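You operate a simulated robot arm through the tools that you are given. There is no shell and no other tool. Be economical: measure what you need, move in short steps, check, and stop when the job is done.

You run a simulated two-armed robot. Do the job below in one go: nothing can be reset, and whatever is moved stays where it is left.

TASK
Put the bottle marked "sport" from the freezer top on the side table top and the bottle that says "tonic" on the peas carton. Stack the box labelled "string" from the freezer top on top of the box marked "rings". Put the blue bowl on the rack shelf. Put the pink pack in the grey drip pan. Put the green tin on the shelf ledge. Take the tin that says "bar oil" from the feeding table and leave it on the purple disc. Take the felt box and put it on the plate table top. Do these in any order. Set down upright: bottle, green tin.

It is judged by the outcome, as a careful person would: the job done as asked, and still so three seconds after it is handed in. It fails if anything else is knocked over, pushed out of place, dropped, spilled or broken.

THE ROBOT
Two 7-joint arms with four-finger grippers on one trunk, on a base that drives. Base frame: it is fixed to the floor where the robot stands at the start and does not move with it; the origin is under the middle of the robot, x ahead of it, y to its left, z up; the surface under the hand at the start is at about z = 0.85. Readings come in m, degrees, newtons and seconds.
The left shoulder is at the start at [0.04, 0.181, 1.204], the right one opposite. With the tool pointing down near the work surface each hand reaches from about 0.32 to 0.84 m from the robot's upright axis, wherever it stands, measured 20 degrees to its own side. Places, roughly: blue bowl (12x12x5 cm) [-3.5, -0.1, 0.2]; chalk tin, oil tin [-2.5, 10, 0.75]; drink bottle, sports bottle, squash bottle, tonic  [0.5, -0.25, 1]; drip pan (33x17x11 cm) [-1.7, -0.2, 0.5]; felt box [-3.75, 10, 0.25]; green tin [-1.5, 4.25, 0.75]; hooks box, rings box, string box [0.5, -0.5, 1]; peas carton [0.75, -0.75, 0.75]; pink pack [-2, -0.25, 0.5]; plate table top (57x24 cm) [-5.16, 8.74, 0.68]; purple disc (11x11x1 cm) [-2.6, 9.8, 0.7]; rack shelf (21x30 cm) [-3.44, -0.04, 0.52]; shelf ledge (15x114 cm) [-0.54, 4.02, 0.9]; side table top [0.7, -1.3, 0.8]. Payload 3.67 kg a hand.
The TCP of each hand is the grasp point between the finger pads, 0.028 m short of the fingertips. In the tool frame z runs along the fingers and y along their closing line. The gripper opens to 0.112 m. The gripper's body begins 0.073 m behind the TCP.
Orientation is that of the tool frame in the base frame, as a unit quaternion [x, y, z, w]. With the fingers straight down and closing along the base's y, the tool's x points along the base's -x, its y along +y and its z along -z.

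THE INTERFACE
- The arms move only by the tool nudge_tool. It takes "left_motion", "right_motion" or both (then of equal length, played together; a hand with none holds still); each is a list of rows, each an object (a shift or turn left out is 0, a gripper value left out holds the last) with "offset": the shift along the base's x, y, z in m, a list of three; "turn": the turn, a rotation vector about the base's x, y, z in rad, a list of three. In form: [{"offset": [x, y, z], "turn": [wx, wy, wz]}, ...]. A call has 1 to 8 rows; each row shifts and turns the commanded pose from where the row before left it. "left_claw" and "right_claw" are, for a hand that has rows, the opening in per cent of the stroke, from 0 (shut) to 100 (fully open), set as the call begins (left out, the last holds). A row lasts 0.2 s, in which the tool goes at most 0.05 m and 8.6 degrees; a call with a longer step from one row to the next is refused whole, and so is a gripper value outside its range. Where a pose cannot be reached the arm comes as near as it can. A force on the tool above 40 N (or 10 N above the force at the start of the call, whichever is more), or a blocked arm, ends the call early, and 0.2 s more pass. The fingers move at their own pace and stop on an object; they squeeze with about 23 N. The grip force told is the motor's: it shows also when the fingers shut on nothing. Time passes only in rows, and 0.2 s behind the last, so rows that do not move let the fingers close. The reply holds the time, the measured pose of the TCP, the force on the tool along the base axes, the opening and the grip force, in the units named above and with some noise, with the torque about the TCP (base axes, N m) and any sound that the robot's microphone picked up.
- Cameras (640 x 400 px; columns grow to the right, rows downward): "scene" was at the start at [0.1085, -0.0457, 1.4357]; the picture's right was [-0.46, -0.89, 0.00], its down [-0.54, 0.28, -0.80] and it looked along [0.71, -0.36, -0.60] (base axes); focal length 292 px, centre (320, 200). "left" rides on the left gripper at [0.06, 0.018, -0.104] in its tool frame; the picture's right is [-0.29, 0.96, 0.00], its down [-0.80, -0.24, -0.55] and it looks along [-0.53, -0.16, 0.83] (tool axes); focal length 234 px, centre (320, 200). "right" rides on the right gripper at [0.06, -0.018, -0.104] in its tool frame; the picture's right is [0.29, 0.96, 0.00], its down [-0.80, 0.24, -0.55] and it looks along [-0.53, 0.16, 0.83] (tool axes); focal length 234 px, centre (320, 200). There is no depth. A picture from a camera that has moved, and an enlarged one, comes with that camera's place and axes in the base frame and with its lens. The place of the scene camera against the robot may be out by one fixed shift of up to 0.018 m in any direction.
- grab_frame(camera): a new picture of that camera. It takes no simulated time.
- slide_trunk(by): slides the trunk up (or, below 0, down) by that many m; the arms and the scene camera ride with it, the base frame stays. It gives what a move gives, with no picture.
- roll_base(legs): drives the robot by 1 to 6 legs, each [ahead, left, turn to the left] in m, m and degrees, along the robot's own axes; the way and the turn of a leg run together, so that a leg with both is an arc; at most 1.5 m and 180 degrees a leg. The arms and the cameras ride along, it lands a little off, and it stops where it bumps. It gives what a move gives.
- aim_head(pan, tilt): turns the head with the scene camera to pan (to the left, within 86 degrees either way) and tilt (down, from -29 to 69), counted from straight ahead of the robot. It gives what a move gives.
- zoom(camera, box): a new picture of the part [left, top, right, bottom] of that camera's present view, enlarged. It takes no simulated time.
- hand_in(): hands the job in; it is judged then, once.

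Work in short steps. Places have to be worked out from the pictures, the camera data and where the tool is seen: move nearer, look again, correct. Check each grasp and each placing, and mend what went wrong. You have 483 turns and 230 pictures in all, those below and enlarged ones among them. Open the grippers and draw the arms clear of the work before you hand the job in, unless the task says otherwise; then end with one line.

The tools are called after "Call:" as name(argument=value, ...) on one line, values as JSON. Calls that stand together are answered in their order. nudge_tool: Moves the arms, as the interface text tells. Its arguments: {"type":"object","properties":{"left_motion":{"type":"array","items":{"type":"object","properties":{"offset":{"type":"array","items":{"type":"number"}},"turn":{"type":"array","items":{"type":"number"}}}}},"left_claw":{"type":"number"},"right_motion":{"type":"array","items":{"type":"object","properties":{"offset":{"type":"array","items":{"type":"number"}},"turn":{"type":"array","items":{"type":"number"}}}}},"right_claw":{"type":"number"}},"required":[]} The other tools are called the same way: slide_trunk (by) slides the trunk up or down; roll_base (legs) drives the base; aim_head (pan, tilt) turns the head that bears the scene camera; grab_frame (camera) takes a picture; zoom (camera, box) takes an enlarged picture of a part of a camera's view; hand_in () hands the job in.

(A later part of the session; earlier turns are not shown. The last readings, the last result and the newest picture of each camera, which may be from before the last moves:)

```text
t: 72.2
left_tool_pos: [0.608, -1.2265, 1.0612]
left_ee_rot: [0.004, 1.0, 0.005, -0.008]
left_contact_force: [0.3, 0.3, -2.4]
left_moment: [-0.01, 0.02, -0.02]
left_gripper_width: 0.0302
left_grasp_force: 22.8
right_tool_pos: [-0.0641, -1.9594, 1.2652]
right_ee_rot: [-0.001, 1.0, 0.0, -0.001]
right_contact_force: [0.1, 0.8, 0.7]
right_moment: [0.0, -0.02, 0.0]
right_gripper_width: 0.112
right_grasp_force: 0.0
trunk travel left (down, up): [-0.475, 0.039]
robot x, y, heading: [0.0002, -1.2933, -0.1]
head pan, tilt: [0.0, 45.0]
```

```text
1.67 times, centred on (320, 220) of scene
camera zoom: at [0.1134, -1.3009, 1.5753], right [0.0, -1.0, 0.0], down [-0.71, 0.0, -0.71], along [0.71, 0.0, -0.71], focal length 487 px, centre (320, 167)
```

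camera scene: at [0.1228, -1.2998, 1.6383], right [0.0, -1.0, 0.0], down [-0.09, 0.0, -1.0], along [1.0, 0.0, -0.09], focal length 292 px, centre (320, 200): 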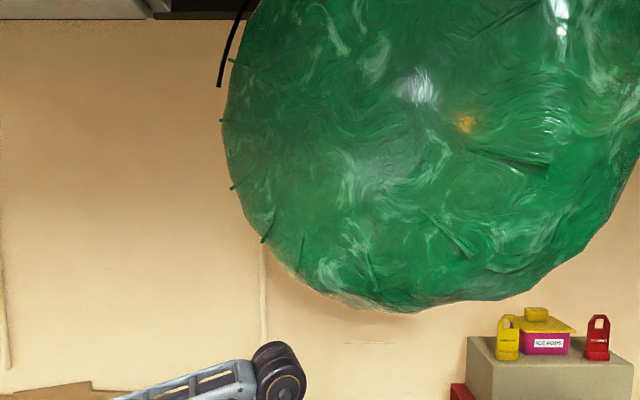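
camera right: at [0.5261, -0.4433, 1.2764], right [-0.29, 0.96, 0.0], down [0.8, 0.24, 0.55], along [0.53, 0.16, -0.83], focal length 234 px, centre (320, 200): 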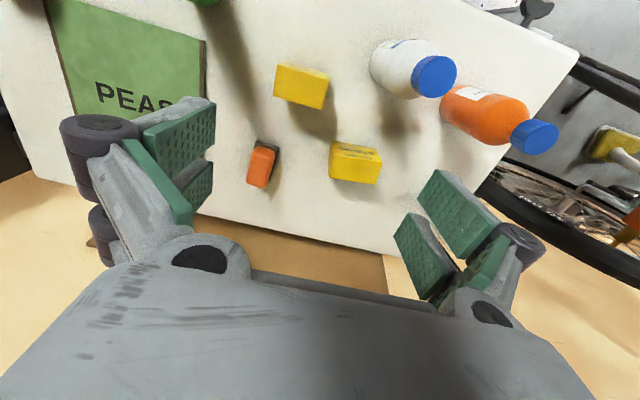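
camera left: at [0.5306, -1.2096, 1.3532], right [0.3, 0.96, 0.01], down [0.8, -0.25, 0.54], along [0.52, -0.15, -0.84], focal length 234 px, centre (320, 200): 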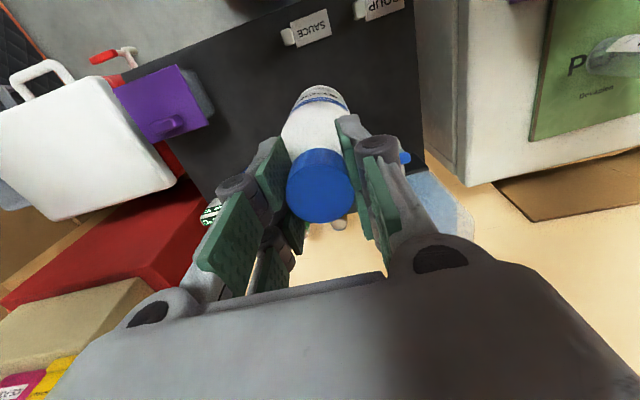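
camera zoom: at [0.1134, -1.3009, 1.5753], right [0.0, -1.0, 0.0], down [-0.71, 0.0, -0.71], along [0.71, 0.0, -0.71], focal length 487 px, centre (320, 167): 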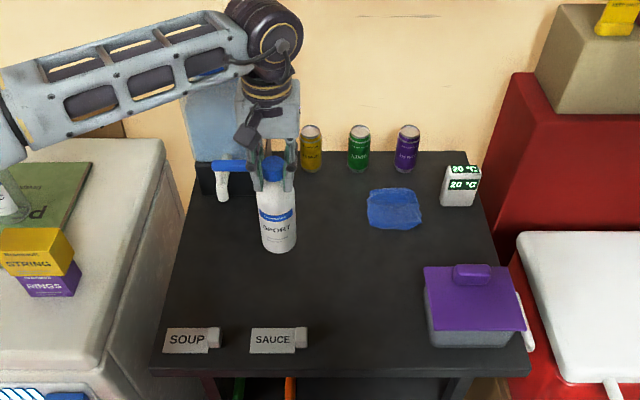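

Call:
nudge_tool(left_motion=[{"offset": [0, 0, -0.03]}, {"offset": [0, 0, -0.02]}, {}])

Call:
nudge_tool(left_motion=[{"offset": [0, 0, -0.004]}, {}, {"offset": [0, 0, -0.004]}, {}])

Call:
nudge_tool(left_motion=[{"offset": [0, 0, -0.004]}, {}, {"offset": [0, 0, -0.004]}, {}])

```text
t: 73.0
left_tool_pos: [0.6082, -1.2281, 1.0115]
left_ee_rot: [0.003, 1.0, 0.007, -0.008]
left_contact_force: [0.0, -0.1, -2.3]
left_moment: [0.0, -0.02, 0.04]
left_gripper_width: 0.0303
left_grasp_force: 23.1
right_tool_pos: [-0.0636, -1.9588, 1.2659]
right_ee_rot: [0.0, 1.0, 0.0, 0.0]
right_contact_force: [0.0, -0.2, -0.2]
right_moment: [-0.01, 0.0, -0.03]
right_gripper_width: 0.112
right_grasp_force: 0.1
trunk travel left (down, up): [-0.475, 0.039]
robot x, y, heading: [0.0007, -1.2964, 0.1]
head pan, tilt: [0.0, 45.0]
```

```text
t: 74.0
left_tool_pos: [0.6087, -1.228, 1.0033]
left_ee_rot: [0.004, 1.0, 0.006, -0.008]
left_contact_force: [0.1, 0.2, -2.2]
left_moment: [0.04, -0.01, -0.01]
left_gripper_width: 0.0303
left_grasp_force: 23.1
right_tool_pos: [-0.0631, -1.9594, 1.2645]
right_ee_rot: [-0.001, 1.0, 0.0, 0.0]
right_contact_force: [0.4, -0.2, -0.7]
right_moment: [0.02, 0.0, -0.01]
right_gripper_width: 0.1122
right_grasp_force: 0.0
trunk travel left (down, up): [-0.475, 0.039]
robot x, y, heading: [0.0023, -1.2935, -0.3]
head pan, tilt: [0.0, 45.0]
```

```text
t: 75.0
left_tool_pos: [0.6097, -1.2286, 0.9965]
left_ee_rot: [0.003, 1.0, 0.006, -0.009]
left_contact_force: [0.0, 1.2, -2.0]
left_moment: [-0.03, 0.02, 0.01]
left_gripper_width: 0.0302
left_grasp_force: 23.0
right_tool_pos: [-0.0634, -1.9595, 1.2651]
right_ee_rot: [-0.001, 1.0, 0.0, 0.0]
right_contact_force: [0.3, 0.3, -0.4]
right_moment: [0.04, 0.05, -0.01]
right_gripper_width: 0.1122
right_grasp_force: 0.0
trunk travel left (down, up): [-0.475, 0.039]
robot x, y, heading: [-0.0028, -1.2955, -0.1]
head pan, tilt: [0.0, 45.0]
```

Call:
nudge_tool(left_motion=[{"offset": [0, 0, -0.004]}, {}, {"offset": [0, 0, -0.004]}, {}, {"offset": [0, 0, -0.004]}, {}])

Call:
zoom(camera="scene", box=[240, 140, 380, 280])

```text
t: 76.4
left_tool_pos: [0.608, -1.2281, 0.9831]
left_ee_rot: [0.003, 1.0, 0.006, -0.008]
left_contact_force: [0.0, 0.7, -2.8]
left_moment: [0.0, -0.02, -0.01]
left_gripper_width: 0.0304
left_grasp_force: 23.2
right_tool_pos: [-0.0638, -1.9594, 1.2661]
right_ee_rot: [-0.001, 1.0, 0.0, 0.0]
right_contact_force: [0.0, 0.0, 0.2]
right_moment: [0.06, 0.03, 0.0]
right_gripper_width: 0.1123
right_grasp_force: 0.0
trunk travel left (down, up): [-0.475, 0.039]
robot x, y, heading: [0.0017, -1.3007, 0.1]
head pan, tilt: [0.0, 45.0]
```

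```text
2.86 times, centred on (310, 210) of scene
camera zoom: at [0.1132, -1.3008, 1.5753], right [0.0, -1.0, 0.0], down [-0.71, 0.0, -0.71], along [0.71, 0.0, -0.71], focal length 835 px, centre (349, 171)
```

zoom: 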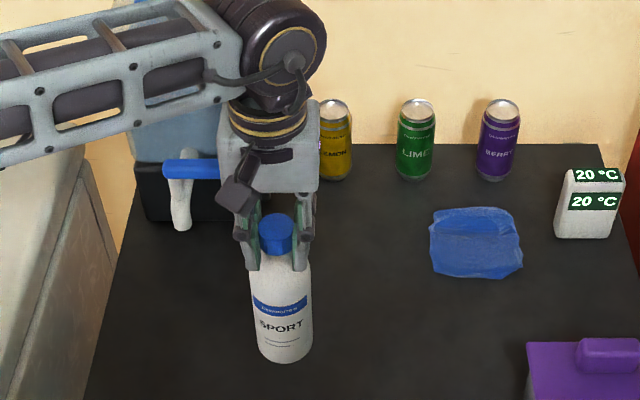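

Still airborne; keep lowering.

Call:
nudge_tool(left_motion=[{"offset": [0, 0, -0.005]}, {}, {"offset": [0, 0, -0.005]}, {}, {"offset": [0, 0, -0.005]}, {}])

Call:
nudge_tool(left_motion=[{"offset": [0, 0, -0.005]}, {}, {"offset": [0, 0, -0.005]}, {}, {"offset": [0, 0, -0.005]}, {}])

```text
t: 77.8
left_tool_pos: [0.6079, -1.2278, 0.9688]
left_ee_rot: [0.004, 1.0, 0.006, -0.008]
left_contact_force: [0.5, 0.3, -4.1]
left_moment: [-0.01, 0.03, -0.03]
left_gripper_width: 0.0303
left_grasp_force: 22.4
right_tool_pos: [-0.0642, -1.9587, 1.2651]
right_ee_rot: [-0.001, 1.0, 0.001, 0.0]
right_contact_force: [0.5, -0.5, 0.5]
right_moment: [0.02, 0.03, -0.01]
right_gripper_width: 0.1119
right_grasp_force: 0.2
trunk travel left (down, up): [-0.475, 0.039]
robot x, y, heading: [-0.0013, -1.2958, 0.0]
head pan, tilt: [0.0, 45.0]
```

```text
t: 79.2
left_tool_pos: [0.6083, -1.2279, 0.9538]
left_ee_rot: [0.005, 1.0, 0.007, -0.007]
left_contact_force: [0.2, -0.2, -2.7]
left_moment: [0.04, 0.01, -0.04]
left_gripper_width: 0.0302
left_grasp_force: 23.4
right_tool_pos: [-0.0625, -1.9592, 1.2656]
right_ee_rot: [-0.001, 1.0, 0.001, 0.001]
right_contact_force: [0.3, -0.1, 1.3]
right_moment: [-0.01, 0.0, 0.02]
right_gripper_width: 0.1122
right_grasp_force: 0.0
trunk travel left (down, up): [-0.475, 0.039]
robot x, y, heading: [-0.0014, -1.2959, -0.2]
head pan, tilt: [0.0, 45.0]
```

Call:
nudge_tool(left_motion=[{"offset": [0, 0, -0.005]}, {}, {"offset": [0, 0, -0.005]}, {}, {"offset": [0, 0, -0.005]}, {}])

Call:
zoom(camera="scene", box=[240, 140, 380, 280])

Call:
grab_frame(camera="left")

```text
t: 80.6
left_tool_pos: [0.6082, -1.2291, 0.9381]
left_ee_rot: [0.003, 1.0, 0.005, -0.008]
left_contact_force: [-0.4, 0.4, -1.5]
left_moment: [0.01, 0.01, -0.03]
left_gripper_width: 0.0306
left_grasp_force: 23.2
right_tool_pos: [-0.0645, -1.9589, 1.265]
right_ee_rot: [0.0, 1.0, 0.0, 0.0]
right_contact_force: [0.4, -0.3, 0.6]
right_moment: [0.0, 0.0, 0.01]
right_gripper_width: 0.112
right_grasp_force: 0.2
trunk travel left (down, up): [-0.475, 0.039]
robot x, y, heading: [0.0011, -1.2974, 0.0]
head pan, tilt: [0.0, 45.0]
```

```text
2.86 times, centred on (310, 210) of scene
camera zoom: at [0.1133, -1.3008, 1.5753], right [0.0, -1.0, 0.0], down [-0.71, 0.0, -0.71], along [0.71, 0.0, -0.71], focal length 835 px, centre (349, 171)
```

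zoom: 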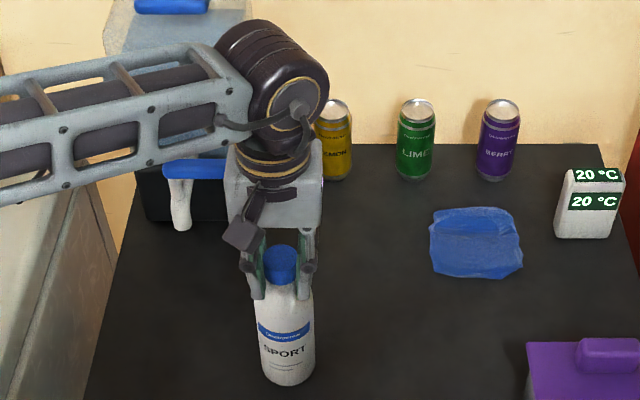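

```text
169 pictures are left
camera left: at [0.5512, -1.2118, 1.045], right [0.3, 0.96, 0.01], down [0.8, -0.25, 0.54], along [0.52, -0.15, -0.84], focal length 234 px, centre (320, 200)
```

left: 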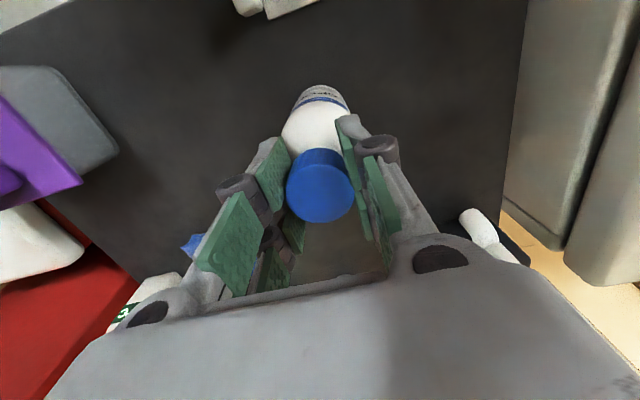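

I check the forearm clearance over the freezer items before going lower.

Call:
aim_head(pan=35, tilt=40)

Call:
grab_frame(camera="scene")

```text
t: 81.6
left_tool_pos: [0.6089, -1.2293, 0.9394]
left_ee_rot: [0.003, 1.0, 0.006, -0.008]
left_contact_force: [0.5, -0.7, -2.3]
left_moment: [0.0, -0.01, -0.01]
left_gripper_width: 0.0302
left_grasp_force: 22.9
right_tool_pos: [-0.0636, -1.9577, 1.2648]
right_ee_rot: [-0.001, 1.0, 0.001, 0.0]
right_contact_force: [0.0, -0.6, -0.2]
right_moment: [-0.01, 0.03, -0.03]
right_gripper_width: 0.1118
right_grasp_force: 0.1
trunk travel left (down, up): [-0.475, 0.039]
robot x, y, heading: [-0.0001, -1.2955, 0.2]
head pan, tilt: [35.0, 40.0]
```

```text
168 pictures are left
camera scene: at [0.1016, -1.2522, 1.5825], right [0.57, -0.82, 0.0], down [-0.53, -0.37, -0.77], along [0.63, 0.44, -0.64], focal length 292 px, centre (320, 200)
```

scene: 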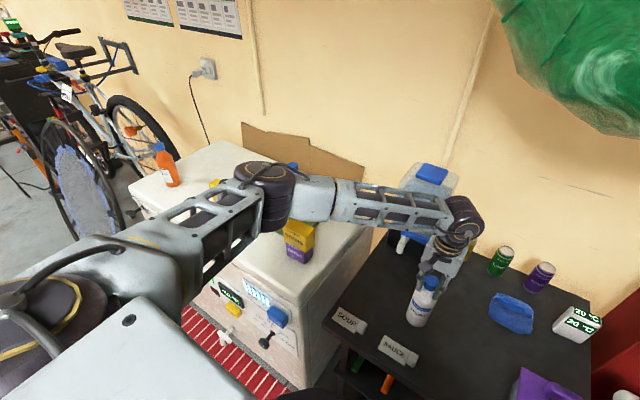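

Elbow is around z≈1.2, well above the items. Continue lowering the bottle.

Call:
nudge_tool(left_motion=[{"offset": [0, 0, -0.005]}, {}, {"offset": [0, 0, -0.005]}, {}, {"offset": [0, 0, -0.005]}, {}])

Call:
zoom(camera="scene", box=[340, 200, 500, 360])

```text
t: 82.9
left_tool_pos: [0.6139, -1.2293, 0.9309]
left_ee_rot: [0.003, 1.0, 0.005, -0.003]
left_contact_force: [-4.9, 3.0, 15.2]
left_moment: [0.02, 0.82, -0.13]
left_gripper_width: 0.0304
left_grasp_force: 22.9
right_tool_pos: [-0.065, -1.9592, 1.2651]
right_ee_rot: [0.0, 1.0, 0.0, 0.0]
right_contact_force: [0.2, 0.0, -0.1]
right_moment: [0.01, 0.02, -0.04]
right_gripper_width: 0.112
right_grasp_force: 0.1
trunk travel left (down, up): [-0.475, 0.039]
robot x, y, heading: [-0.0015, -1.2987, 0.2]
head pan, tilt: [35.0, 40.0]
stopped in row 6 (left hand): the force on the tool passed its limit at 42 N (the readings are from after the stop); the commanded pose is now the measured one
```

```text
2.50 times, centred on (420, 280) of scene
camera zoom: at [0.0999, -1.2517, 1.5825], right [0.57, -0.82, 0.0], down [-0.53, -0.37, -0.77], along [0.63, 0.44, -0.64], focal length 730 px, centre (70, 0)
```

zoom: 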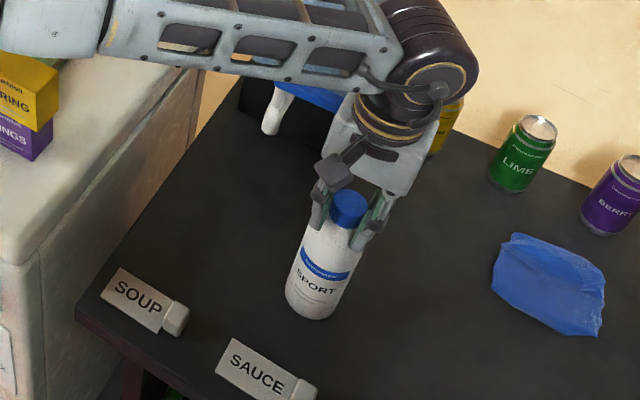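

Contact with the table (42 N peak). Ease 2 mm up and release.

Call:
nudge_tool(left_motion=[{"offset": [0, 0, 0.002]}, {}])

Call:
nudge_tool(left_motion=[{}, {}, {}], left_claw=60)

Call:
zoom(camera="scene", box=[340, 200, 500, 360])

```text
t: 83.5
left_tool_pos: [0.6132, -1.2295, 0.9324]
left_ee_rot: [0.002, 1.0, 0.004, -0.003]
left_contact_force: [0.8, 1.0, 3.4]
left_moment: [0.03, -0.27, -0.02]
left_gripper_width: 0.0302
left_grasp_force: 22.6
right_tool_pos: [-0.0639, -1.9588, 1.2639]
right_ee_rot: [-0.001, 1.0, 0.0, 0.0]
right_contact_force: [1.0, 0.8, 0.9]
right_moment: [0.02, -0.01, -0.01]
right_gripper_width: 0.1121
right_grasp_force: 0.0
trunk travel left (down, up): [-0.475, 0.039]
robot x, y, heading: [0.0011, -1.2965, -0.1]
head pan, tilt: [35.0, 40.0]
```

```text
t: 84.3
left_tool_pos: [0.6115, -1.2286, 0.9313]
left_ee_rot: [0.004, 1.0, 0.004, -0.004]
left_contact_force: [-0.3, 0.0, -0.1]
left_moment: [0.0, -0.03, -0.03]
left_gripper_width: 0.0672
left_grasp_force: 0.1
right_tool_pos: [-0.063, -1.9589, 1.2645]
right_ee_rot: [-0.001, 1.0, 0.0, 0.0]
right_contact_force: [0.6, 0.0, -0.4]
right_moment: [-0.03, 0.01, 0.0]
right_gripper_width: 0.1122
right_grasp_force: 0.0
trunk travel left (down, up): [-0.475, 0.039]
robot x, y, heading: [-0.0013, -1.2904, -0.0]
head pan, tilt: [35.0, 40.0]
```

```text
2.50 times, centred on (420, 280) of scene
camera zoom: at [0.1013, -1.252, 1.5825], right [0.57, -0.82, 0.0], down [-0.53, -0.37, -0.77], along [0.63, 0.44, -0.64], focal length 730 px, centre (70, 0)
```

zoom: 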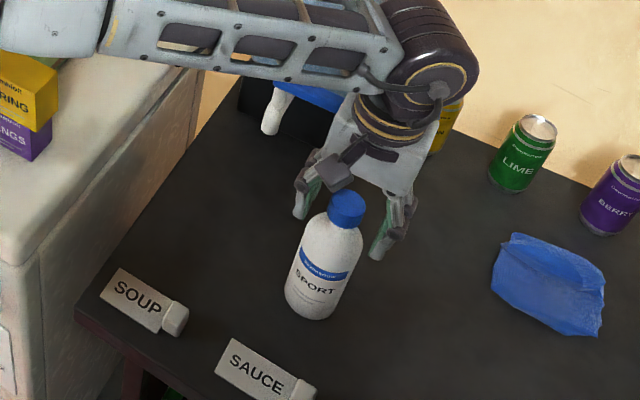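

Standing upright. Lift to clear the bottle, then pull back from under the kayak.

Call:
nudge_tool(left_motion=[{"offset": [0, 0, 0.035]}, {"offset": [0, 0, 0.04]}, {"offset": [0, 0, 0.04]}, {"offset": [-0.045, 0, 0.01]}, {"offset": [-0.045, 0, 0]}, {"offset": [-0.045, 0, 0]}, {"offset": [0, 0, 0.04]}, {"offset": [0, 0, 0.04]}])

Call:
aim_head(pan=15, tilt=40)

Call:
grab_frame(camera="scene")

```text
t: 86.1
left_tool_pos: [0.478, -1.2278, 1.1377]
left_ee_rot: [0.002, 1.0, 0.005, -0.004]
left_contact_force: [-0.8, -0.3, -0.6]
left_moment: [0.02, 0.03, -0.01]
left_gripper_width: 0.0674
left_grasp_force: 0.1
right_tool_pos: [-0.0627, -1.9602, 1.2639]
right_ee_rot: [-0.001, 1.0, 0.0, 0.0]
right_contact_force: [0.2, -0.2, -0.1]
right_moment: [-0.02, 0.01, -0.02]
right_gripper_width: 0.1121
right_grasp_force: 0.1
trunk travel left (down, up): [-0.475, 0.039]
robot x, y, heading: [0.0006, -1.2978, 0.1]
head pan, tilt: [35.0, 40.0]
```

```text
t: 86.9
left_tool_pos: [0.4778, -1.227, 1.138]
left_ee_rot: [0.002, 1.0, 0.004, -0.005]
left_contact_force: [-0.6, -0.7, 0.3]
left_moment: [0.02, -0.04, -0.02]
left_gripper_width: 0.0673
left_grasp_force: 0.0
right_tool_pos: [-0.0634, -1.9587, 1.2662]
right_ee_rot: [-0.001, 1.0, 0.0, 0.0]
right_contact_force: [0.4, 0.0, 0.1]
right_moment: [-0.02, 0.0, -0.02]
right_gripper_width: 0.1122
right_grasp_force: 0.0
trunk travel left (down, up): [-0.475, 0.039]
robot x, y, heading: [-0.0002, -1.2941, 0.2]
head pan, tilt: [15.0, 40.0]
```

```text
165 pictures are left
camera scene: at [0.1138, -1.2785, 1.5825], right [0.26, -0.97, 0.0], down [-0.62, -0.17, -0.77], along [0.74, 0.2, -0.64], focal length 292 px, centre (320, 200)
```

scene: 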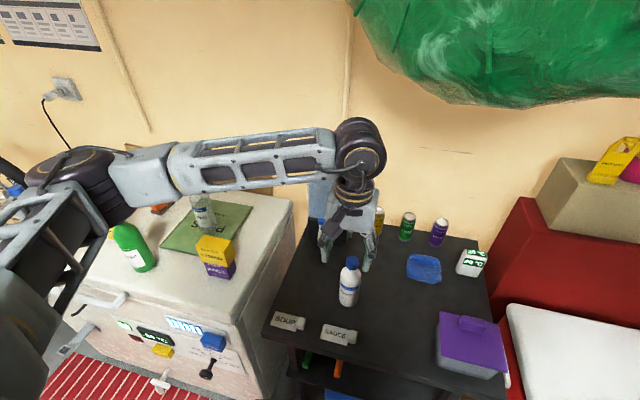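

All freezer jobs done. I tuck the left hand and look around before driving: check both sides with the head.

Call:
nudge_tool(left_motion=[{"offset": [-0.04, 0.0, 0.03]}, {"offset": [-0.04, 0.02, 0.03]}, {"offset": [-0.04, 0.02, 0.02]}, {"offset": [-0.04, 0.02, 0.02]}])

Call:
aim_head(pan=86, tilt=20)

Call:
grab_frame(camera="scene")

Call:
aim_head(pan=-86, tilt=20)

Call:
grab_frame(camera="scene")

```text
refused: row 2 steps farther than a row can; nothing moved
```

```text
t: 88.3
left_tool_pos: [0.4783, -1.2272, 1.137]
left_ee_rot: [0.003, 1.0, 0.005, -0.004]
left_contact_force: [-1.0, 0.2, 0.5]
left_moment: [0.02, 0.0, 0.01]
left_gripper_width: 0.0672
left_grasp_force: 0.1
right_tool_pos: [-0.0646, -1.9593, 1.266]
right_ee_rot: [-0.001, 1.0, 0.0, 0.001]
right_contact_force: [1.0, 0.6, 0.3]
right_moment: [-0.02, 0.03, 0.0]
right_gripper_width: 0.112
right_grasp_force: 0.0
trunk travel left (down, up): [-0.475, 0.039]
robot x, y, heading: [0.0035, -1.2979, 0.2]
head pan, tilt: [85.9, 20.0]
```

```text
164 pictures are left
camera scene: at [0.0382, -1.2079, 1.614], right [1.0, -0.07, 0.0], down [-0.02, -0.34, -0.94], along [0.07, 0.94, -0.34], focal length 292 px, centre (320, 200)
```

scene: 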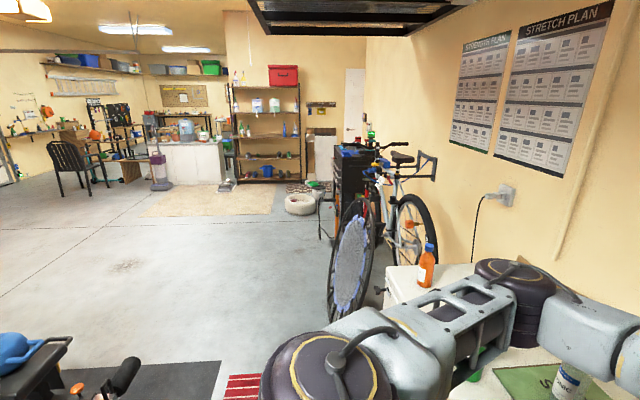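

```text
t: 90.9
left_tool_pos: [0.4776, -1.2274, 1.1376]
left_ee_rot: [0.002, 1.0, 0.004, -0.004]
left_contact_force: [0.6, 0.7, -0.3]
left_moment: [-0.01, -0.02, 0.02]
left_gripper_width: 0.0668
left_grasp_force: 0.0
right_tool_pos: [-0.0627, -1.9593, 1.2654]
right_ee_rot: [-0.001, 1.0, 0.0, 0.0]
right_contact_force: [0.2, 0.3, 0.1]
right_moment: [0.01, 0.0, 0.03]
right_gripper_width: 0.112
right_grasp_force: 0.0
trunk travel left (down, up): [-0.475, 0.039]
robot x, y, heading: [0.0002, -1.2957, 0.1]
head pan, tilt: [-85.9, 20.0]
```

```text
163 pictures are left
camera scene: at [0.0384, -1.3937, 1.614], right [-1.0, -0.07, 0.0], down [-0.02, 0.34, -0.94], along [0.07, -0.94, -0.34], focal length 292 px, centre (320, 200)
```

scene: 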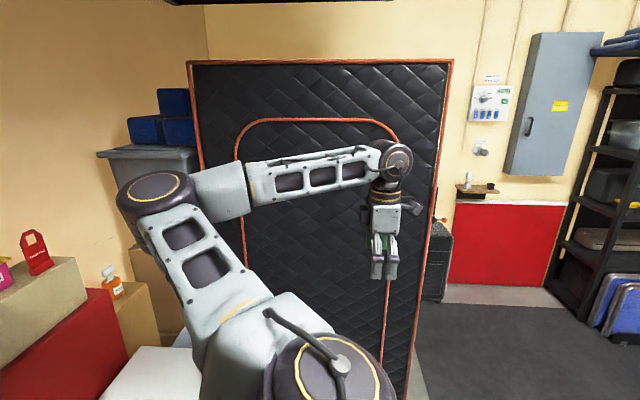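

The surroundings: gym items lie behind-left. I back up 0.4 m away from the kayak, then turn left 60° to look.

Call:
roll_base(legs=[[-0.4, 0, 0]])

Call:
roll_base(legs=[[0, 0, 60]])

Call:
aim_head(pan=75, tilt=35)

Call:
grab_frame(camera="scene")

```text
t: 92.8
left_tool_pos: [0.3114, -1.2471, 1.1358]
left_ee_rot: [0.013, 1.0, 0.006, -0.006]
left_contact_force: [1.3, -1.1, -0.2]
left_moment: [0.03, 0.05, -0.02]
left_gripper_width: 0.0673
left_grasp_force: 0.0
right_tool_pos: [-0.2479, -1.9656, 1.2653]
right_ee_rot: [0.011, 1.0, 0.0, -0.002]
right_contact_force: [1.5, -0.8, -0.5]
right_moment: [0.04, 0.1, -0.03]
right_gripper_width: 0.1119
right_grasp_force: 0.1
trunk travel left (down, up): [-0.475, 0.039]
robot x, y, heading: [-0.1723, -1.3, -1.3]
head pan, tilt: [-85.9, 20.0]
stopped in leg 1: the robot was blocked; the commanded pose is now the measured one
```

```text
t: 96.2
left_tool_pos: [0.0166, -0.86, 1.1373]
left_ee_rot: [-0.488, 0.873, 0.002, -0.005]
left_contact_force: [0.4, 0.0, 0.2]
left_moment: [-0.02, -0.04, 0.01]
left_gripper_width: 0.0669
left_grasp_force: 0.1
right_tool_pos: [0.3601, -1.7018, 1.2655]
right_ee_rot: [-0.489, 0.872, 0.0, 0.0]
right_contact_force: [-1.2, 0.0, -0.4]
right_moment: [0.0, -0.01, 0.02]
right_gripper_width: 0.1119
right_grasp_force: 0.1
trunk travel left (down, up): [-0.475, 0.039]
robot x, y, heading: [-0.173, -1.303, 58.8]
head pan, tilt: [-85.9, 20.0]
```

```text
t: 98.6
left_tool_pos: [0.0157, -0.8579, 1.1383]
left_ee_rot: [-0.487, 0.873, 0.002, -0.005]
left_contact_force: [1.4, 0.4, 0.3]
left_moment: [0.01, 0.0, -0.01]
left_gripper_width: 0.0673
left_grasp_force: 0.0
right_tool_pos: [0.3606, -1.7031, 1.2653]
right_ee_rot: [-0.49, 0.872, 0.0, 0.0]
right_contact_force: [-0.6, 0.0, -0.5]
right_moment: [-0.01, -0.01, 0.0]
right_gripper_width: 0.1118
right_grasp_force: 0.0
trunk travel left (down, up): [-0.475, 0.039]
robot x, y, heading: [-0.1759, -1.2975, 58.9]
head pan, tilt: [75.0, 35.0]
```

```text
162 pictures are left
camera scene: at [-0.2137, -1.2271, 1.5901], right [0.72, 0.69, 0.0], down [0.4, -0.41, -0.82], along [-0.57, 0.59, -0.57], focal length 292 px, centre (320, 200)
```

scene: 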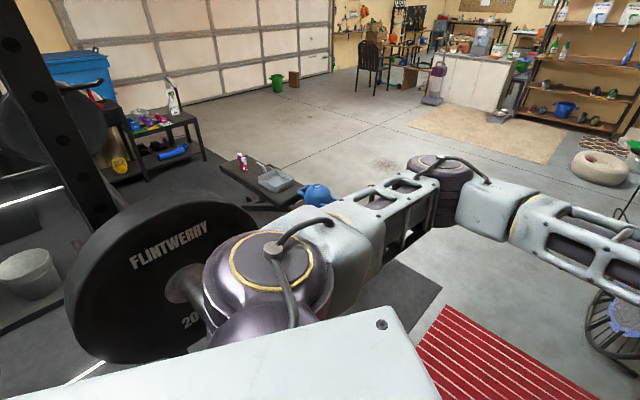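

We bumped lightly into a barbell plate at the back-left (rack). The bench with drip pan, pink pack and kettlebell is ahead-left. I drive diagonally to about (-0.28,-0.55).

Call:
roll_base(legs=[[0.591, 0.472, 0]])

Call:
aim_head(pan=86, tilt=25)

Call:
grab_frame(camera="scene")

```text
t: 102.8
left_tool_pos: [-0.0811, -0.1043, 1.138]
left_ee_rot: [-0.488, 0.873, 0.003, -0.005]
left_contact_force: [-0.8, -1.0, -0.3]
left_moment: [-0.01, 0.04, 0.04]
left_gripper_width: 0.0672
left_grasp_force: 0.0
right_tool_pos: [0.2617, -0.9469, 1.2653]
right_ee_rot: [-0.49, 0.871, 0.0, 0.0]
right_contact_force: [-0.8, 0.1, -0.1]
right_moment: [0.01, 0.0, -0.01]
right_gripper_width: 0.1118
right_grasp_force: 0.0
trunk travel left (down, up): [-0.475, 0.039]
robot x, y, heading: [-0.2718, -0.5457, 58.7]
head pan, tilt: [75.0, 35.0]
```

```text
t: 103.5
left_tool_pos: [-0.0815, -0.1027, 1.1375]
left_ee_rot: [-0.488, 0.873, 0.002, -0.006]
left_contact_force: [0.3, 1.2, 0.6]
left_moment: [-0.01, 0.04, -0.01]
left_gripper_width: 0.0671
left_grasp_force: 0.1
right_tool_pos: [0.263, -0.9463, 1.2649]
right_ee_rot: [-0.49, 0.872, 0.0, 0.0]
right_contact_force: [-0.5, -0.1, 0.3]
right_moment: [-0.02, -0.02, -0.01]
right_gripper_width: 0.1119
right_grasp_force: 0.0
trunk travel left (down, up): [-0.475, 0.039]
robot x, y, heading: [-0.2721, -0.5443, 58.8]
head pan, tilt: [85.9, 25.0]
```

```text
161 pictures are left
camera scene: at [-0.3252, -0.4812, 1.6058], right [0.58, 0.82, 0.0], down [0.34, -0.25, -0.91], along [-0.74, 0.52, -0.42], focal length 292 px, centre (320, 200)
```

scene: 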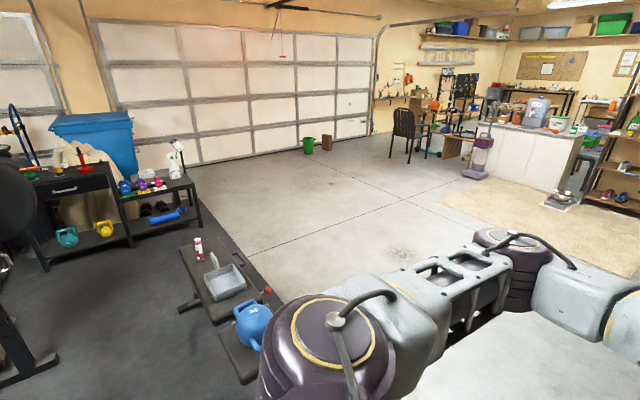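

Bench in view. Turn left 121° to face it (heading 180°).

Call:
roll_base(legs=[[0, 0, 121]])

Call:
aim_head(pan=-10, tilt=40)

Call:
grab_frame(camera="scene")

```text
t: 109.5
left_tool_pos: [-0.7484, -0.6217, 1.138]
left_ee_rot: [1.0, 0.005, 0.003, 0.004]
left_contact_force: [-0.2, -0.2, -0.5]
left_moment: [0.0, 0.0, 0.01]
left_gripper_width: 0.067
left_grasp_force: 0.0
right_tool_pos: [-0.2171, 0.119, 1.2658]
right_ee_rot: [1.0, 0.008, 0.0, 0.0]
right_contact_force: [-0.5, -0.4, -0.8]
right_moment: [-0.04, 0.0, -0.02]
right_gripper_width: 0.1122
right_grasp_force: 0.0
trunk travel left (down, up): [-0.475, 0.039]
robot x, y, heading: [-0.2703, -0.547, -179.1]
head pan, tilt: [85.9, 25.0]
```

```text
t: 111.2
left_tool_pos: [-0.7475, -0.6223, 1.1373]
left_ee_rot: [1.0, 0.005, 0.003, 0.004]
left_contact_force: [0.3, 0.4, 0.0]
left_moment: [-0.02, 0.0, 0.01]
left_gripper_width: 0.0673
left_grasp_force: 0.1
right_tool_pos: [-0.2167, 0.1184, 1.2642]
right_ee_rot: [1.0, 0.008, 0.001, 0.0]
right_contact_force: [-0.8, 0.5, 0.8]
right_moment: [0.04, -0.01, -0.02]
right_gripper_width: 0.1118
right_grasp_force: 0.0
trunk travel left (down, up): [-0.475, 0.039]
robot x, y, heading: [-0.27, -0.5473, -179.4]
head pan, tilt: [-10.0, 40.0]
```

```text
160 pictures are left
camera scene: at [-0.365, -0.5391, 1.5826], right [0.16, 0.99, 0.0], down [0.63, -0.1, -0.77], along [-0.76, 0.12, -0.64], focal length 292 px, centre (320, 200)
```

scene: 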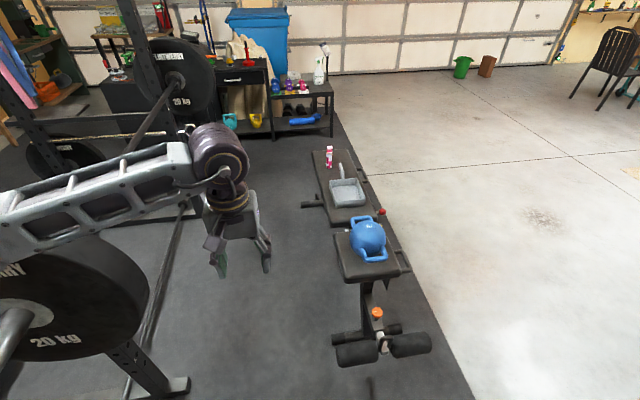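

The bench lies along x at y≈-0.2; I'll work from the open floor on its +y side. Drive around to about (-1.78,0.5).

Call:
roll_base(legs=[[0.1, -0.95, 0], [1.4, -0.1, 0]])

Call:
roll_base(legs=[[0, 0, 89]])

Call:
aim_head(pan=0, tilt=55)

Call:
grab_frame(camera="scene")

```text
t: 123.1
left_tool_pos: [-2.2507, 0.4176, 1.138]
left_ee_rot: [1.0, 0.003, 0.004, 0.005]
left_contact_force: [-0.5, 0.7, 1.2]
left_moment: [0.02, 0.02, 0.01]
left_gripper_width: 0.0668
left_grasp_force: 0.0
right_tool_pos: [-1.7194, 1.1573, 1.2651]
right_ee_rot: [1.0, 0.006, 0.0, 0.001]
right_contact_force: [0.3, 0.4, -0.1]
right_moment: [0.03, 0.01, 0.0]
right_gripper_width: 0.1121
right_grasp_force: 0.1
trunk travel left (down, up): [-0.475, 0.039]
robot x, y, heading: [-1.7765, 0.4932, -179.1]
head pan, tilt: [-10.0, 40.0]
```

```text
t: 127.7
left_tool_pos: [-1.6976, 0.0152, 1.1372]
left_ee_rot: [0.702, 0.712, 0.006, 0.001]
left_contact_force: [0.0, 0.7, 0.8]
left_moment: [0.01, -0.01, -0.03]
left_gripper_width: 0.0674
left_grasp_force: 0.1
right_tool_pos: [-2.4394, 0.5439, 1.265]
right_ee_rot: [0.701, 0.713, 0.0, 0.0]
right_contact_force: [1.1, -0.8, -0.4]
right_moment: [0.02, 0.01, -0.02]
right_gripper_width: 0.1119
right_grasp_force: 0.0
trunk travel left (down, up): [-0.475, 0.039]
robot x, y, heading: [-1.7747, 0.4885, -88.6]
head pan, tilt: [-10.0, 40.0]
```

```text
t: 128.5
left_tool_pos: [-1.6985, 0.0151, 1.1371]
left_ee_rot: [0.702, 0.712, 0.006, 0.0]
left_contact_force: [-0.3, -0.9, 0.0]
left_moment: [-0.01, 0.0, -0.01]
left_gripper_width: 0.067
left_grasp_force: 0.1
right_tool_pos: [-2.4401, 0.5437, 1.2658]
right_ee_rot: [0.701, 0.714, 0.0, 0.0]
right_contact_force: [0.0, -0.7, 0.2]
right_moment: [-0.02, -0.01, 0.02]
right_gripper_width: 0.112
right_grasp_force: 0.1
trunk travel left (down, up): [-0.475, 0.039]
robot x, y, heading: [-1.7735, 0.4921, -89.0]
head pan, tilt: [0.0, 55.0]
```

```text
159 pictures are left
camera scene: at [-1.7617, 0.3935, 1.5619], right [-1.0, -0.02, 0.0], down [-0.02, 0.82, -0.57], along [0.01, -0.57, -0.82], focal length 292 px, centre (320, 200)
```

scene: 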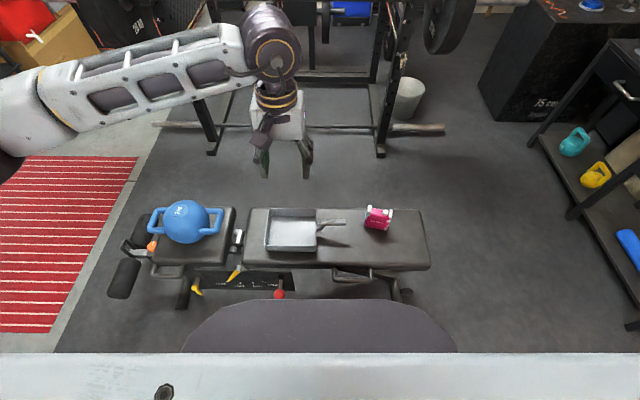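

Pink pack ≈ (-2.0,-0.26), pan ≈ (-1.63,-0.19). I shift right 0.2 m and lower the trunk 0.3 m for the low bench.

Call:
roll_base(legs=[[0.03, -0.2, 0]])

Call:
slide_trunk(by=-0.3)

Call:
nudge_tool(left_motion=[{"offset": [-0.02, -0.045, 0]}, {"offset": [-0.02, -0.045, 0]}, {"offset": [-0.02, -0.045, 0]}, {"offset": [-0.01, -0.045, 0]}], left_claw=100)

Call:
grab_frame(camera="left")

Call:
grab_frame(camera="scene")

```text
t: 130.1
left_tool_pos: [-1.8946, -0.0172, 1.1374]
left_ee_rot: [0.702, 0.712, 0.006, 0.0]
left_contact_force: [0.5, 0.0, -0.2]
left_moment: [0.01, 0.02, 0.01]
left_gripper_width: 0.0673
left_grasp_force: 0.1
right_tool_pos: [-2.6368, 0.5088, 1.2673]
right_ee_rot: [0.7, 0.715, -0.001, 0.0]
right_contact_force: [0.3, 0.3, 0.2]
right_moment: [-0.01, 0.03, 0.01]
right_gripper_width: 0.1118
right_grasp_force: 0.1
trunk travel left (down, up): [-0.475, 0.039]
robot x, y, heading: [-1.9755, 0.4573, -88.7]
head pan, tilt: [0.0, 55.0]
```

```text
t: 133.1
left_tool_pos: [-1.8957, -0.0188, 0.8376]
left_ee_rot: [0.702, 0.712, 0.006, 0.0]
left_contact_force: [-0.1, -0.2, -0.6]
left_moment: [-0.02, 0.01, -0.03]
left_gripper_width: 0.0674
left_grasp_force: 0.0
right_tool_pos: [-2.6393, 0.5086, 0.9652]
right_ee_rot: [0.7, 0.714, 0.0, -0.001]
right_contact_force: [0.7, 0.5, 0.5]
right_moment: [0.01, 0.0, 0.02]
right_gripper_width: 0.1119
right_grasp_force: 0.1
trunk travel left (down, up): [-0.175, 0.339]
robot x, y, heading: [-1.9748, 0.4576, -88.8]
head pan, tilt: [0.0, 55.0]
```

```text
t: 134.1
left_tool_pos: [-1.9663, -0.1988, 0.8372]
left_ee_rot: [0.701, 0.713, 0.006, 0.001]
left_contact_force: [0.2, -0.6, 0.1]
left_moment: [0.02, -0.01, -0.03]
left_gripper_width: 0.1121
left_grasp_force: 0.0
right_tool_pos: [-2.6403, 0.507, 0.9644]
right_ee_rot: [0.7, 0.714, 0.001, -0.001]
right_contact_force: [0.0, -0.4, 0.1]
right_moment: [0.03, -0.02, 0.0]
right_gripper_width: 0.1122
right_grasp_force: 0.0
trunk travel left (down, up): [-0.175, 0.339]
robot x, y, heading: [-1.9725, 0.4554, -88.8]
head pan, tilt: [0.0, 55.0]
```

```text
158 pictures are left
camera left: at [-1.9496, -0.1389, 0.9429], right [0.96, -0.27, 0.01], down [-0.23, -0.81, 0.54], along [-0.14, -0.53, -0.84], focal length 234 px, centre (320, 200)
```

left: 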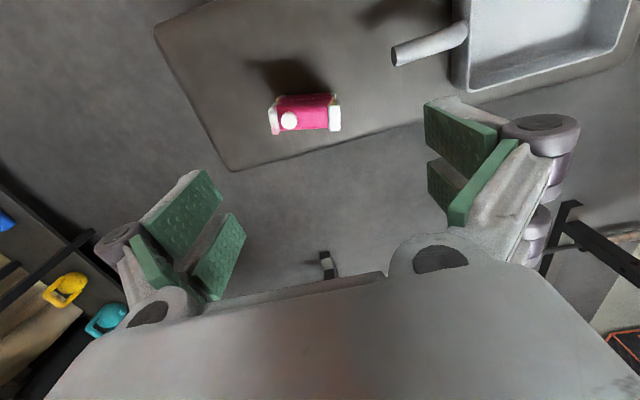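

```text
157 pictures are left
camera scene: at [-1.9622, 0.3591, 1.2618], right [-1.0, -0.02, 0.0], down [-0.02, 0.82, -0.57], along [0.01, -0.57, -0.82], focal length 292 px, centre (320, 200)
```

scene: 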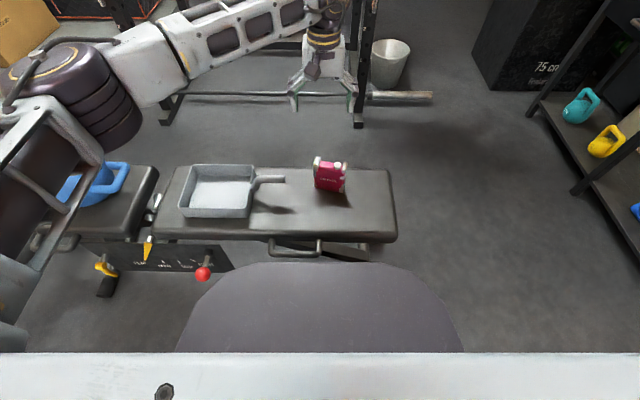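

Call:
zoom(camera="left", box=[220, 50, 400, 170])

Call:
zoom(camera="scene", box=[150, 130, 400, 280])

```text
3.33 times, centred on (310, 110) of left
camera zoom: at [-1.9496, -0.1389, 0.9429], right [0.96, -0.27, 0.01], down [-0.23, -0.81, 0.54], along [-0.14, -0.53, -0.84], focal length 781 px, centre (353, 500)
```

zoom: 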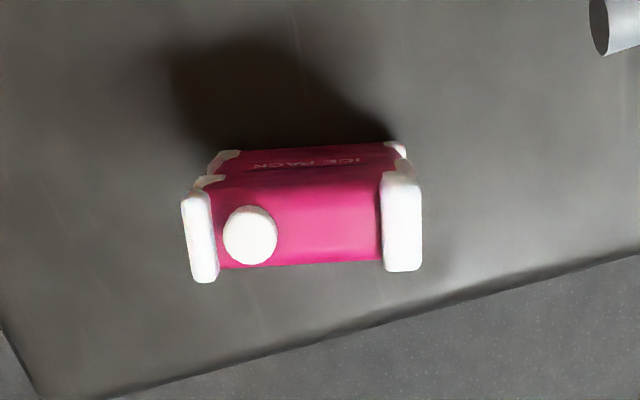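

```text
2.56 times, centred on (275, 205) of scene
camera zoom: at [-1.9622, 0.3591, 1.2618], right [-1.0, -0.02, 0.0], down [-0.02, 0.82, -0.57], along [0.01, -0.57, -0.82], focal length 748 px, centre (435, 187)
```

zoom: 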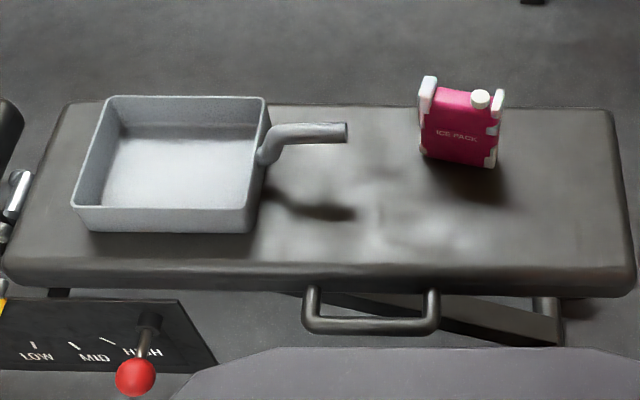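

Pack: upright, ~10×4 cm, centre ≈ (-1.991,-0.22), top ≈0.59, bench ≈0.505. I rotate the gripper ~77° so it closes across the thickness.

Call:
nudge_tool(left_motion=[{"turn": [0, 0, 0.149]}, {"turn": [0, 0, 0.149]}, {"turn": [0, 0, 0.149]}, {"turn": [0, 0, 0.149]}, {"turn": [0, 0, 0.149]}, {"turn": [0, 0, 0.149]}, {"turn": [0, 0, 0.149]}, {"turn": [0, 0, 0.149]}])

Call:
nudge_tool(left_motion=[{"turn": [0, 0, 0.149]}])

Call:
grab_frame(camera="left")

Call:
grab_frame(camera="scene")

```text
t: 135.9
left_tool_pos: [-1.9666, -0.1979, 0.8378]
left_ee_rot: [0.178, 0.984, 0.005, -0.003]
left_contact_force: [0.5, -0.4, 0.4]
left_moment: [-0.02, -0.03, -0.05]
left_gripper_width: 0.112
left_grasp_force: 0.0
right_tool_pos: [-2.6397, 0.5088, 0.9646]
right_ee_rot: [0.7, 0.714, -0.001, 0.0]
right_contact_force: [-0.6, 0.1, -0.1]
right_moment: [0.0, 0.01, -0.03]
right_gripper_width: 0.112
right_grasp_force: 0.0
trunk travel left (down, up): [-0.175, 0.339]
robot x, y, heading: [-1.9763, 0.4611, -88.8]
head pan, tilt: [0.0, 55.0]
```

```text
t: 136.3
left_tool_pos: [-1.9659, -0.1986, 0.8363]
left_ee_rot: [0.107, 0.994, 0.006, -0.003]
left_contact_force: [-0.8, 0.3, -0.4]
left_moment: [0.04, 0.0, -0.02]
left_gripper_width: 0.112
left_grasp_force: 0.1
right_tool_pos: [-2.6397, 0.5091, 0.9652]
right_ee_rot: [0.7, 0.715, 0.0, 0.0]
right_contact_force: [-0.5, 0.4, 0.4]
right_moment: [-0.01, 0.01, -0.01]
right_gripper_width: 0.1123
right_grasp_force: 0.1
trunk travel left (down, up): [-0.175, 0.339]
robot x, y, heading: [-1.9729, 0.4566, -89.0]
head pan, tilt: [0.0, 55.0]
```

```text
154 pictures are left
camera left: at [-2.0205, -0.1688, 0.943], right [0.48, 0.88, 0.01], down [0.73, -0.41, 0.55], along [0.48, -0.26, -0.84], focal length 234 px, centre (320, 200)
```

left: 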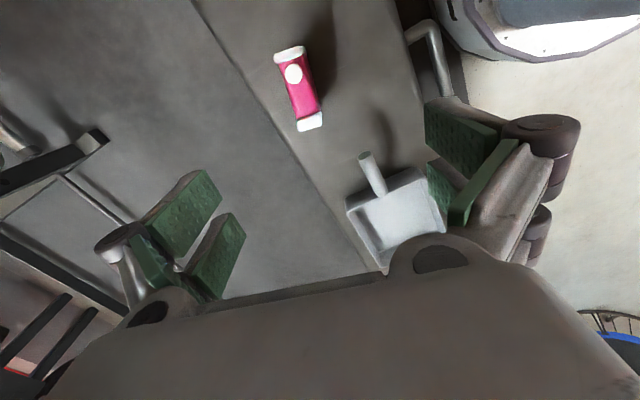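

```text
153 pictures are left
camera scene: at [-1.9614, 0.3597, 1.2618], right [-1.0, -0.02, 0.0], down [-0.02, 0.82, -0.57], along [0.01, -0.57, -0.82], focal length 292 px, centre (320, 200)
```

scene: 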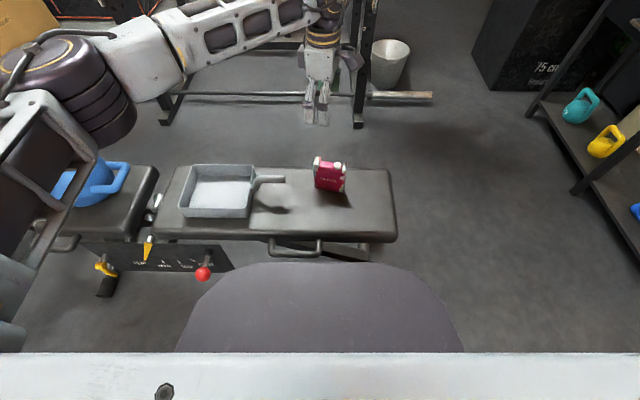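

Gripper aligned with the pack (centre ≈ (-1.991,-0.213)). Descend in two stages.

Call:
nudge_tool(left_motion=[{"offset": [-0.025, -0.015, 0]}, {"offset": [0, 0, -0.045]}, {"offset": [0, 0, -0.045]}, {"offset": [0, 0, -0.045]}])

Call:
grab_frame(camera="left")

Call:
grab_frame(camera="scene")

```text
t: 137.3
left_tool_pos: [-1.9895, -0.2122, 0.7034]
left_ee_rot: [0.106, 0.994, 0.005, -0.004]
left_contact_force: [0.6, 0.6, -0.1]
left_moment: [0.02, 0.03, -0.01]
left_gripper_width: 0.1119
left_grasp_force: 0.0
right_tool_pos: [-2.6395, 0.5098, 0.9665]
right_ee_rot: [0.699, 0.715, 0.0, 0.001]
right_contact_force: [-0.4, 0.3, -0.4]
right_moment: [0.01, 0.02, -0.03]
right_gripper_width: 0.1117
right_grasp_force: 0.1
trunk travel left (down, up): [-0.175, 0.339]
robot x, y, heading: [-1.9735, 0.4603, -88.9]
head pan, tilt: [0.0, 55.0]
```

```text
152 pictures are left
camera left: at [-2.0434, -0.1822, 0.8085], right [0.48, 0.87, 0.01], down [0.73, -0.41, 0.55], along [0.48, -0.26, -0.84], focal length 234 px, centre (320, 200)
```

left: 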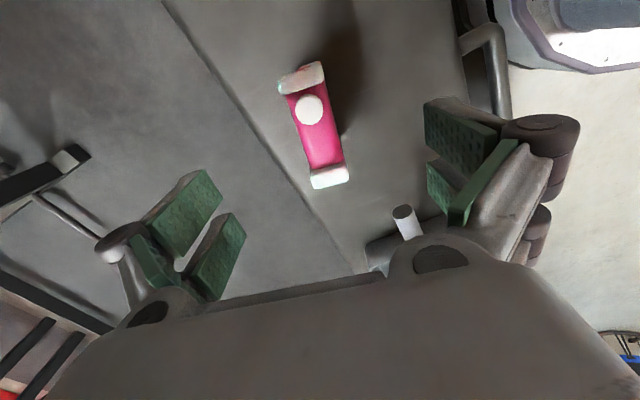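

```text
151 pictures are left
camera scene: at [-1.9611, 0.359, 1.2618], right [-1.0, -0.02, 0.0], down [-0.02, 0.82, -0.57], along [0.01, -0.57, -0.82], focal length 292 px, centre (320, 200)
```

scene: 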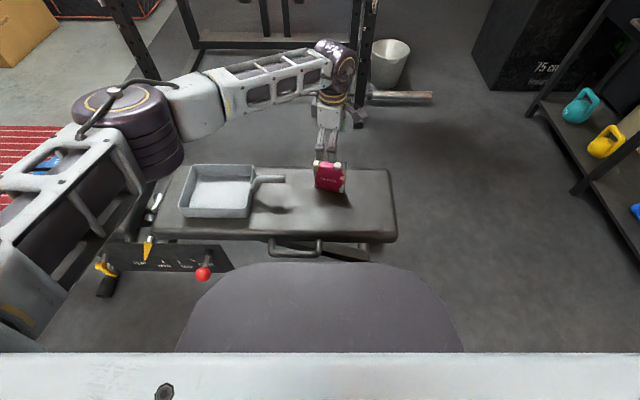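

Well centred. Descend and close.

Call:
nudge_tool(left_motion=[{"offset": [0, -0.001, -0.045]}, {"offset": [0, 0, -0.045]}, {"offset": [0, 0, -0.045]}, {"offset": [0, 0, -0.007]}])

Call:
nudge_tool(left_motion=[{}, {}, {}, {}, {}], left_claw=0)

Call:
nudge_tool(left_motion=[{"offset": [0, 0, 0.03]}, {"offset": [0, 0, 0.045]}, {"offset": [0, 0, 0.045]}, {"offset": [0, 0, 0.045]}])

Call:
grab_frame(camera="scene")

Call:
grab_frame(camera="left")

```text
t: 138.3
left_tool_pos: [-1.9899, -0.2126, 0.5601]
left_ee_rot: [0.107, 0.994, 0.004, -0.003]
left_contact_force: [-0.1, 0.2, -0.5]
left_moment: [-0.02, -0.02, 0.02]
left_gripper_width: 0.1119
left_grasp_force: 0.0
right_tool_pos: [-2.6393, 0.508, 0.9661]
right_ee_rot: [0.7, 0.714, 0.001, 0.0]
right_contact_force: [-0.3, 0.1, 0.2]
right_moment: [0.03, -0.03, -0.01]
right_gripper_width: 0.1119
right_grasp_force: 0.1
trunk travel left (down, up): [-0.175, 0.339]
robot x, y, heading: [-1.9749, 0.4582, -88.9]
head pan, tilt: [0.0, 55.0]
```

```text
t: 139.5
left_tool_pos: [-1.989, -0.2138, 0.5615]
left_ee_rot: [0.108, 0.994, 0.004, -0.003]
left_contact_force: [-0.9, -0.6, 1.3]
left_moment: [-0.11, -0.07, 0.0]
left_gripper_width: 0.034
left_grasp_force: 23.0
right_tool_pos: [-2.6401, 0.508, 0.9657]
right_ee_rot: [0.7, 0.714, 0.001, -0.001]
right_contact_force: [0.3, -0.2, -1.1]
right_moment: [0.0, -0.01, -0.03]
right_gripper_width: 0.1119
right_grasp_force: 0.0
trunk travel left (down, up): [-0.175, 0.339]
robot x, y, heading: [-1.9741, 0.4547, -88.8]
head pan, tilt: [0.0, 55.0]
```

```text
t: 140.5
left_tool_pos: [-1.9908, -0.2134, 0.727]
left_ee_rot: [0.107, 0.994, 0.005, -0.003]
left_contact_force: [-0.4, -0.1, -3.3]
left_moment: [-0.03, 0.0, -0.01]
left_gripper_width: 0.0338
left_grasp_force: 22.6
right_tool_pos: [-2.6389, 0.5076, 0.964]
right_ee_rot: [0.7, 0.715, 0.0, -0.001]
right_contact_force: [0.5, 0.9, -0.3]
right_moment: [-0.02, 0.03, -0.01]
right_gripper_width: 0.1119
right_grasp_force: 0.0
trunk travel left (down, up): [-0.175, 0.339]
robot x, y, heading: [-1.9738, 0.4565, -88.6]
head pan, tilt: [0.0, 55.0]
```

```text
150 pictures are left
camera scene: at [-1.9615, 0.3602, 1.2619], right [-1.0, -0.02, 0.0], down [-0.02, 0.82, -0.57], along [0.01, -0.57, -0.82], focal length 292 px, centre (320, 200)
```

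scene: 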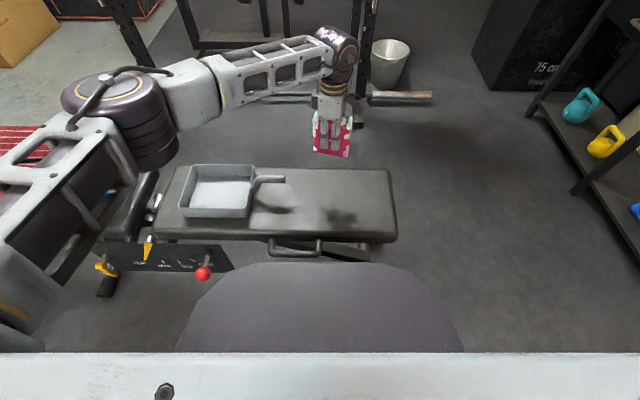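

```text
149 pictures are left
camera left: at [-2.0445, -0.183, 0.8325], right [0.48, 0.87, 0.01], down [0.73, -0.41, 0.55], along [0.48, -0.26, -0.84], focal length 234 px, centre (320, 200)
```

left: 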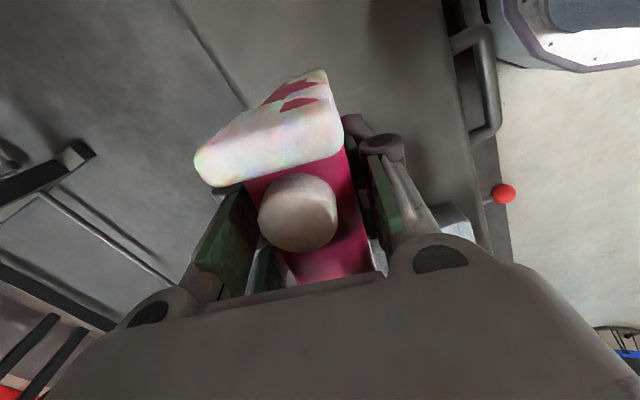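

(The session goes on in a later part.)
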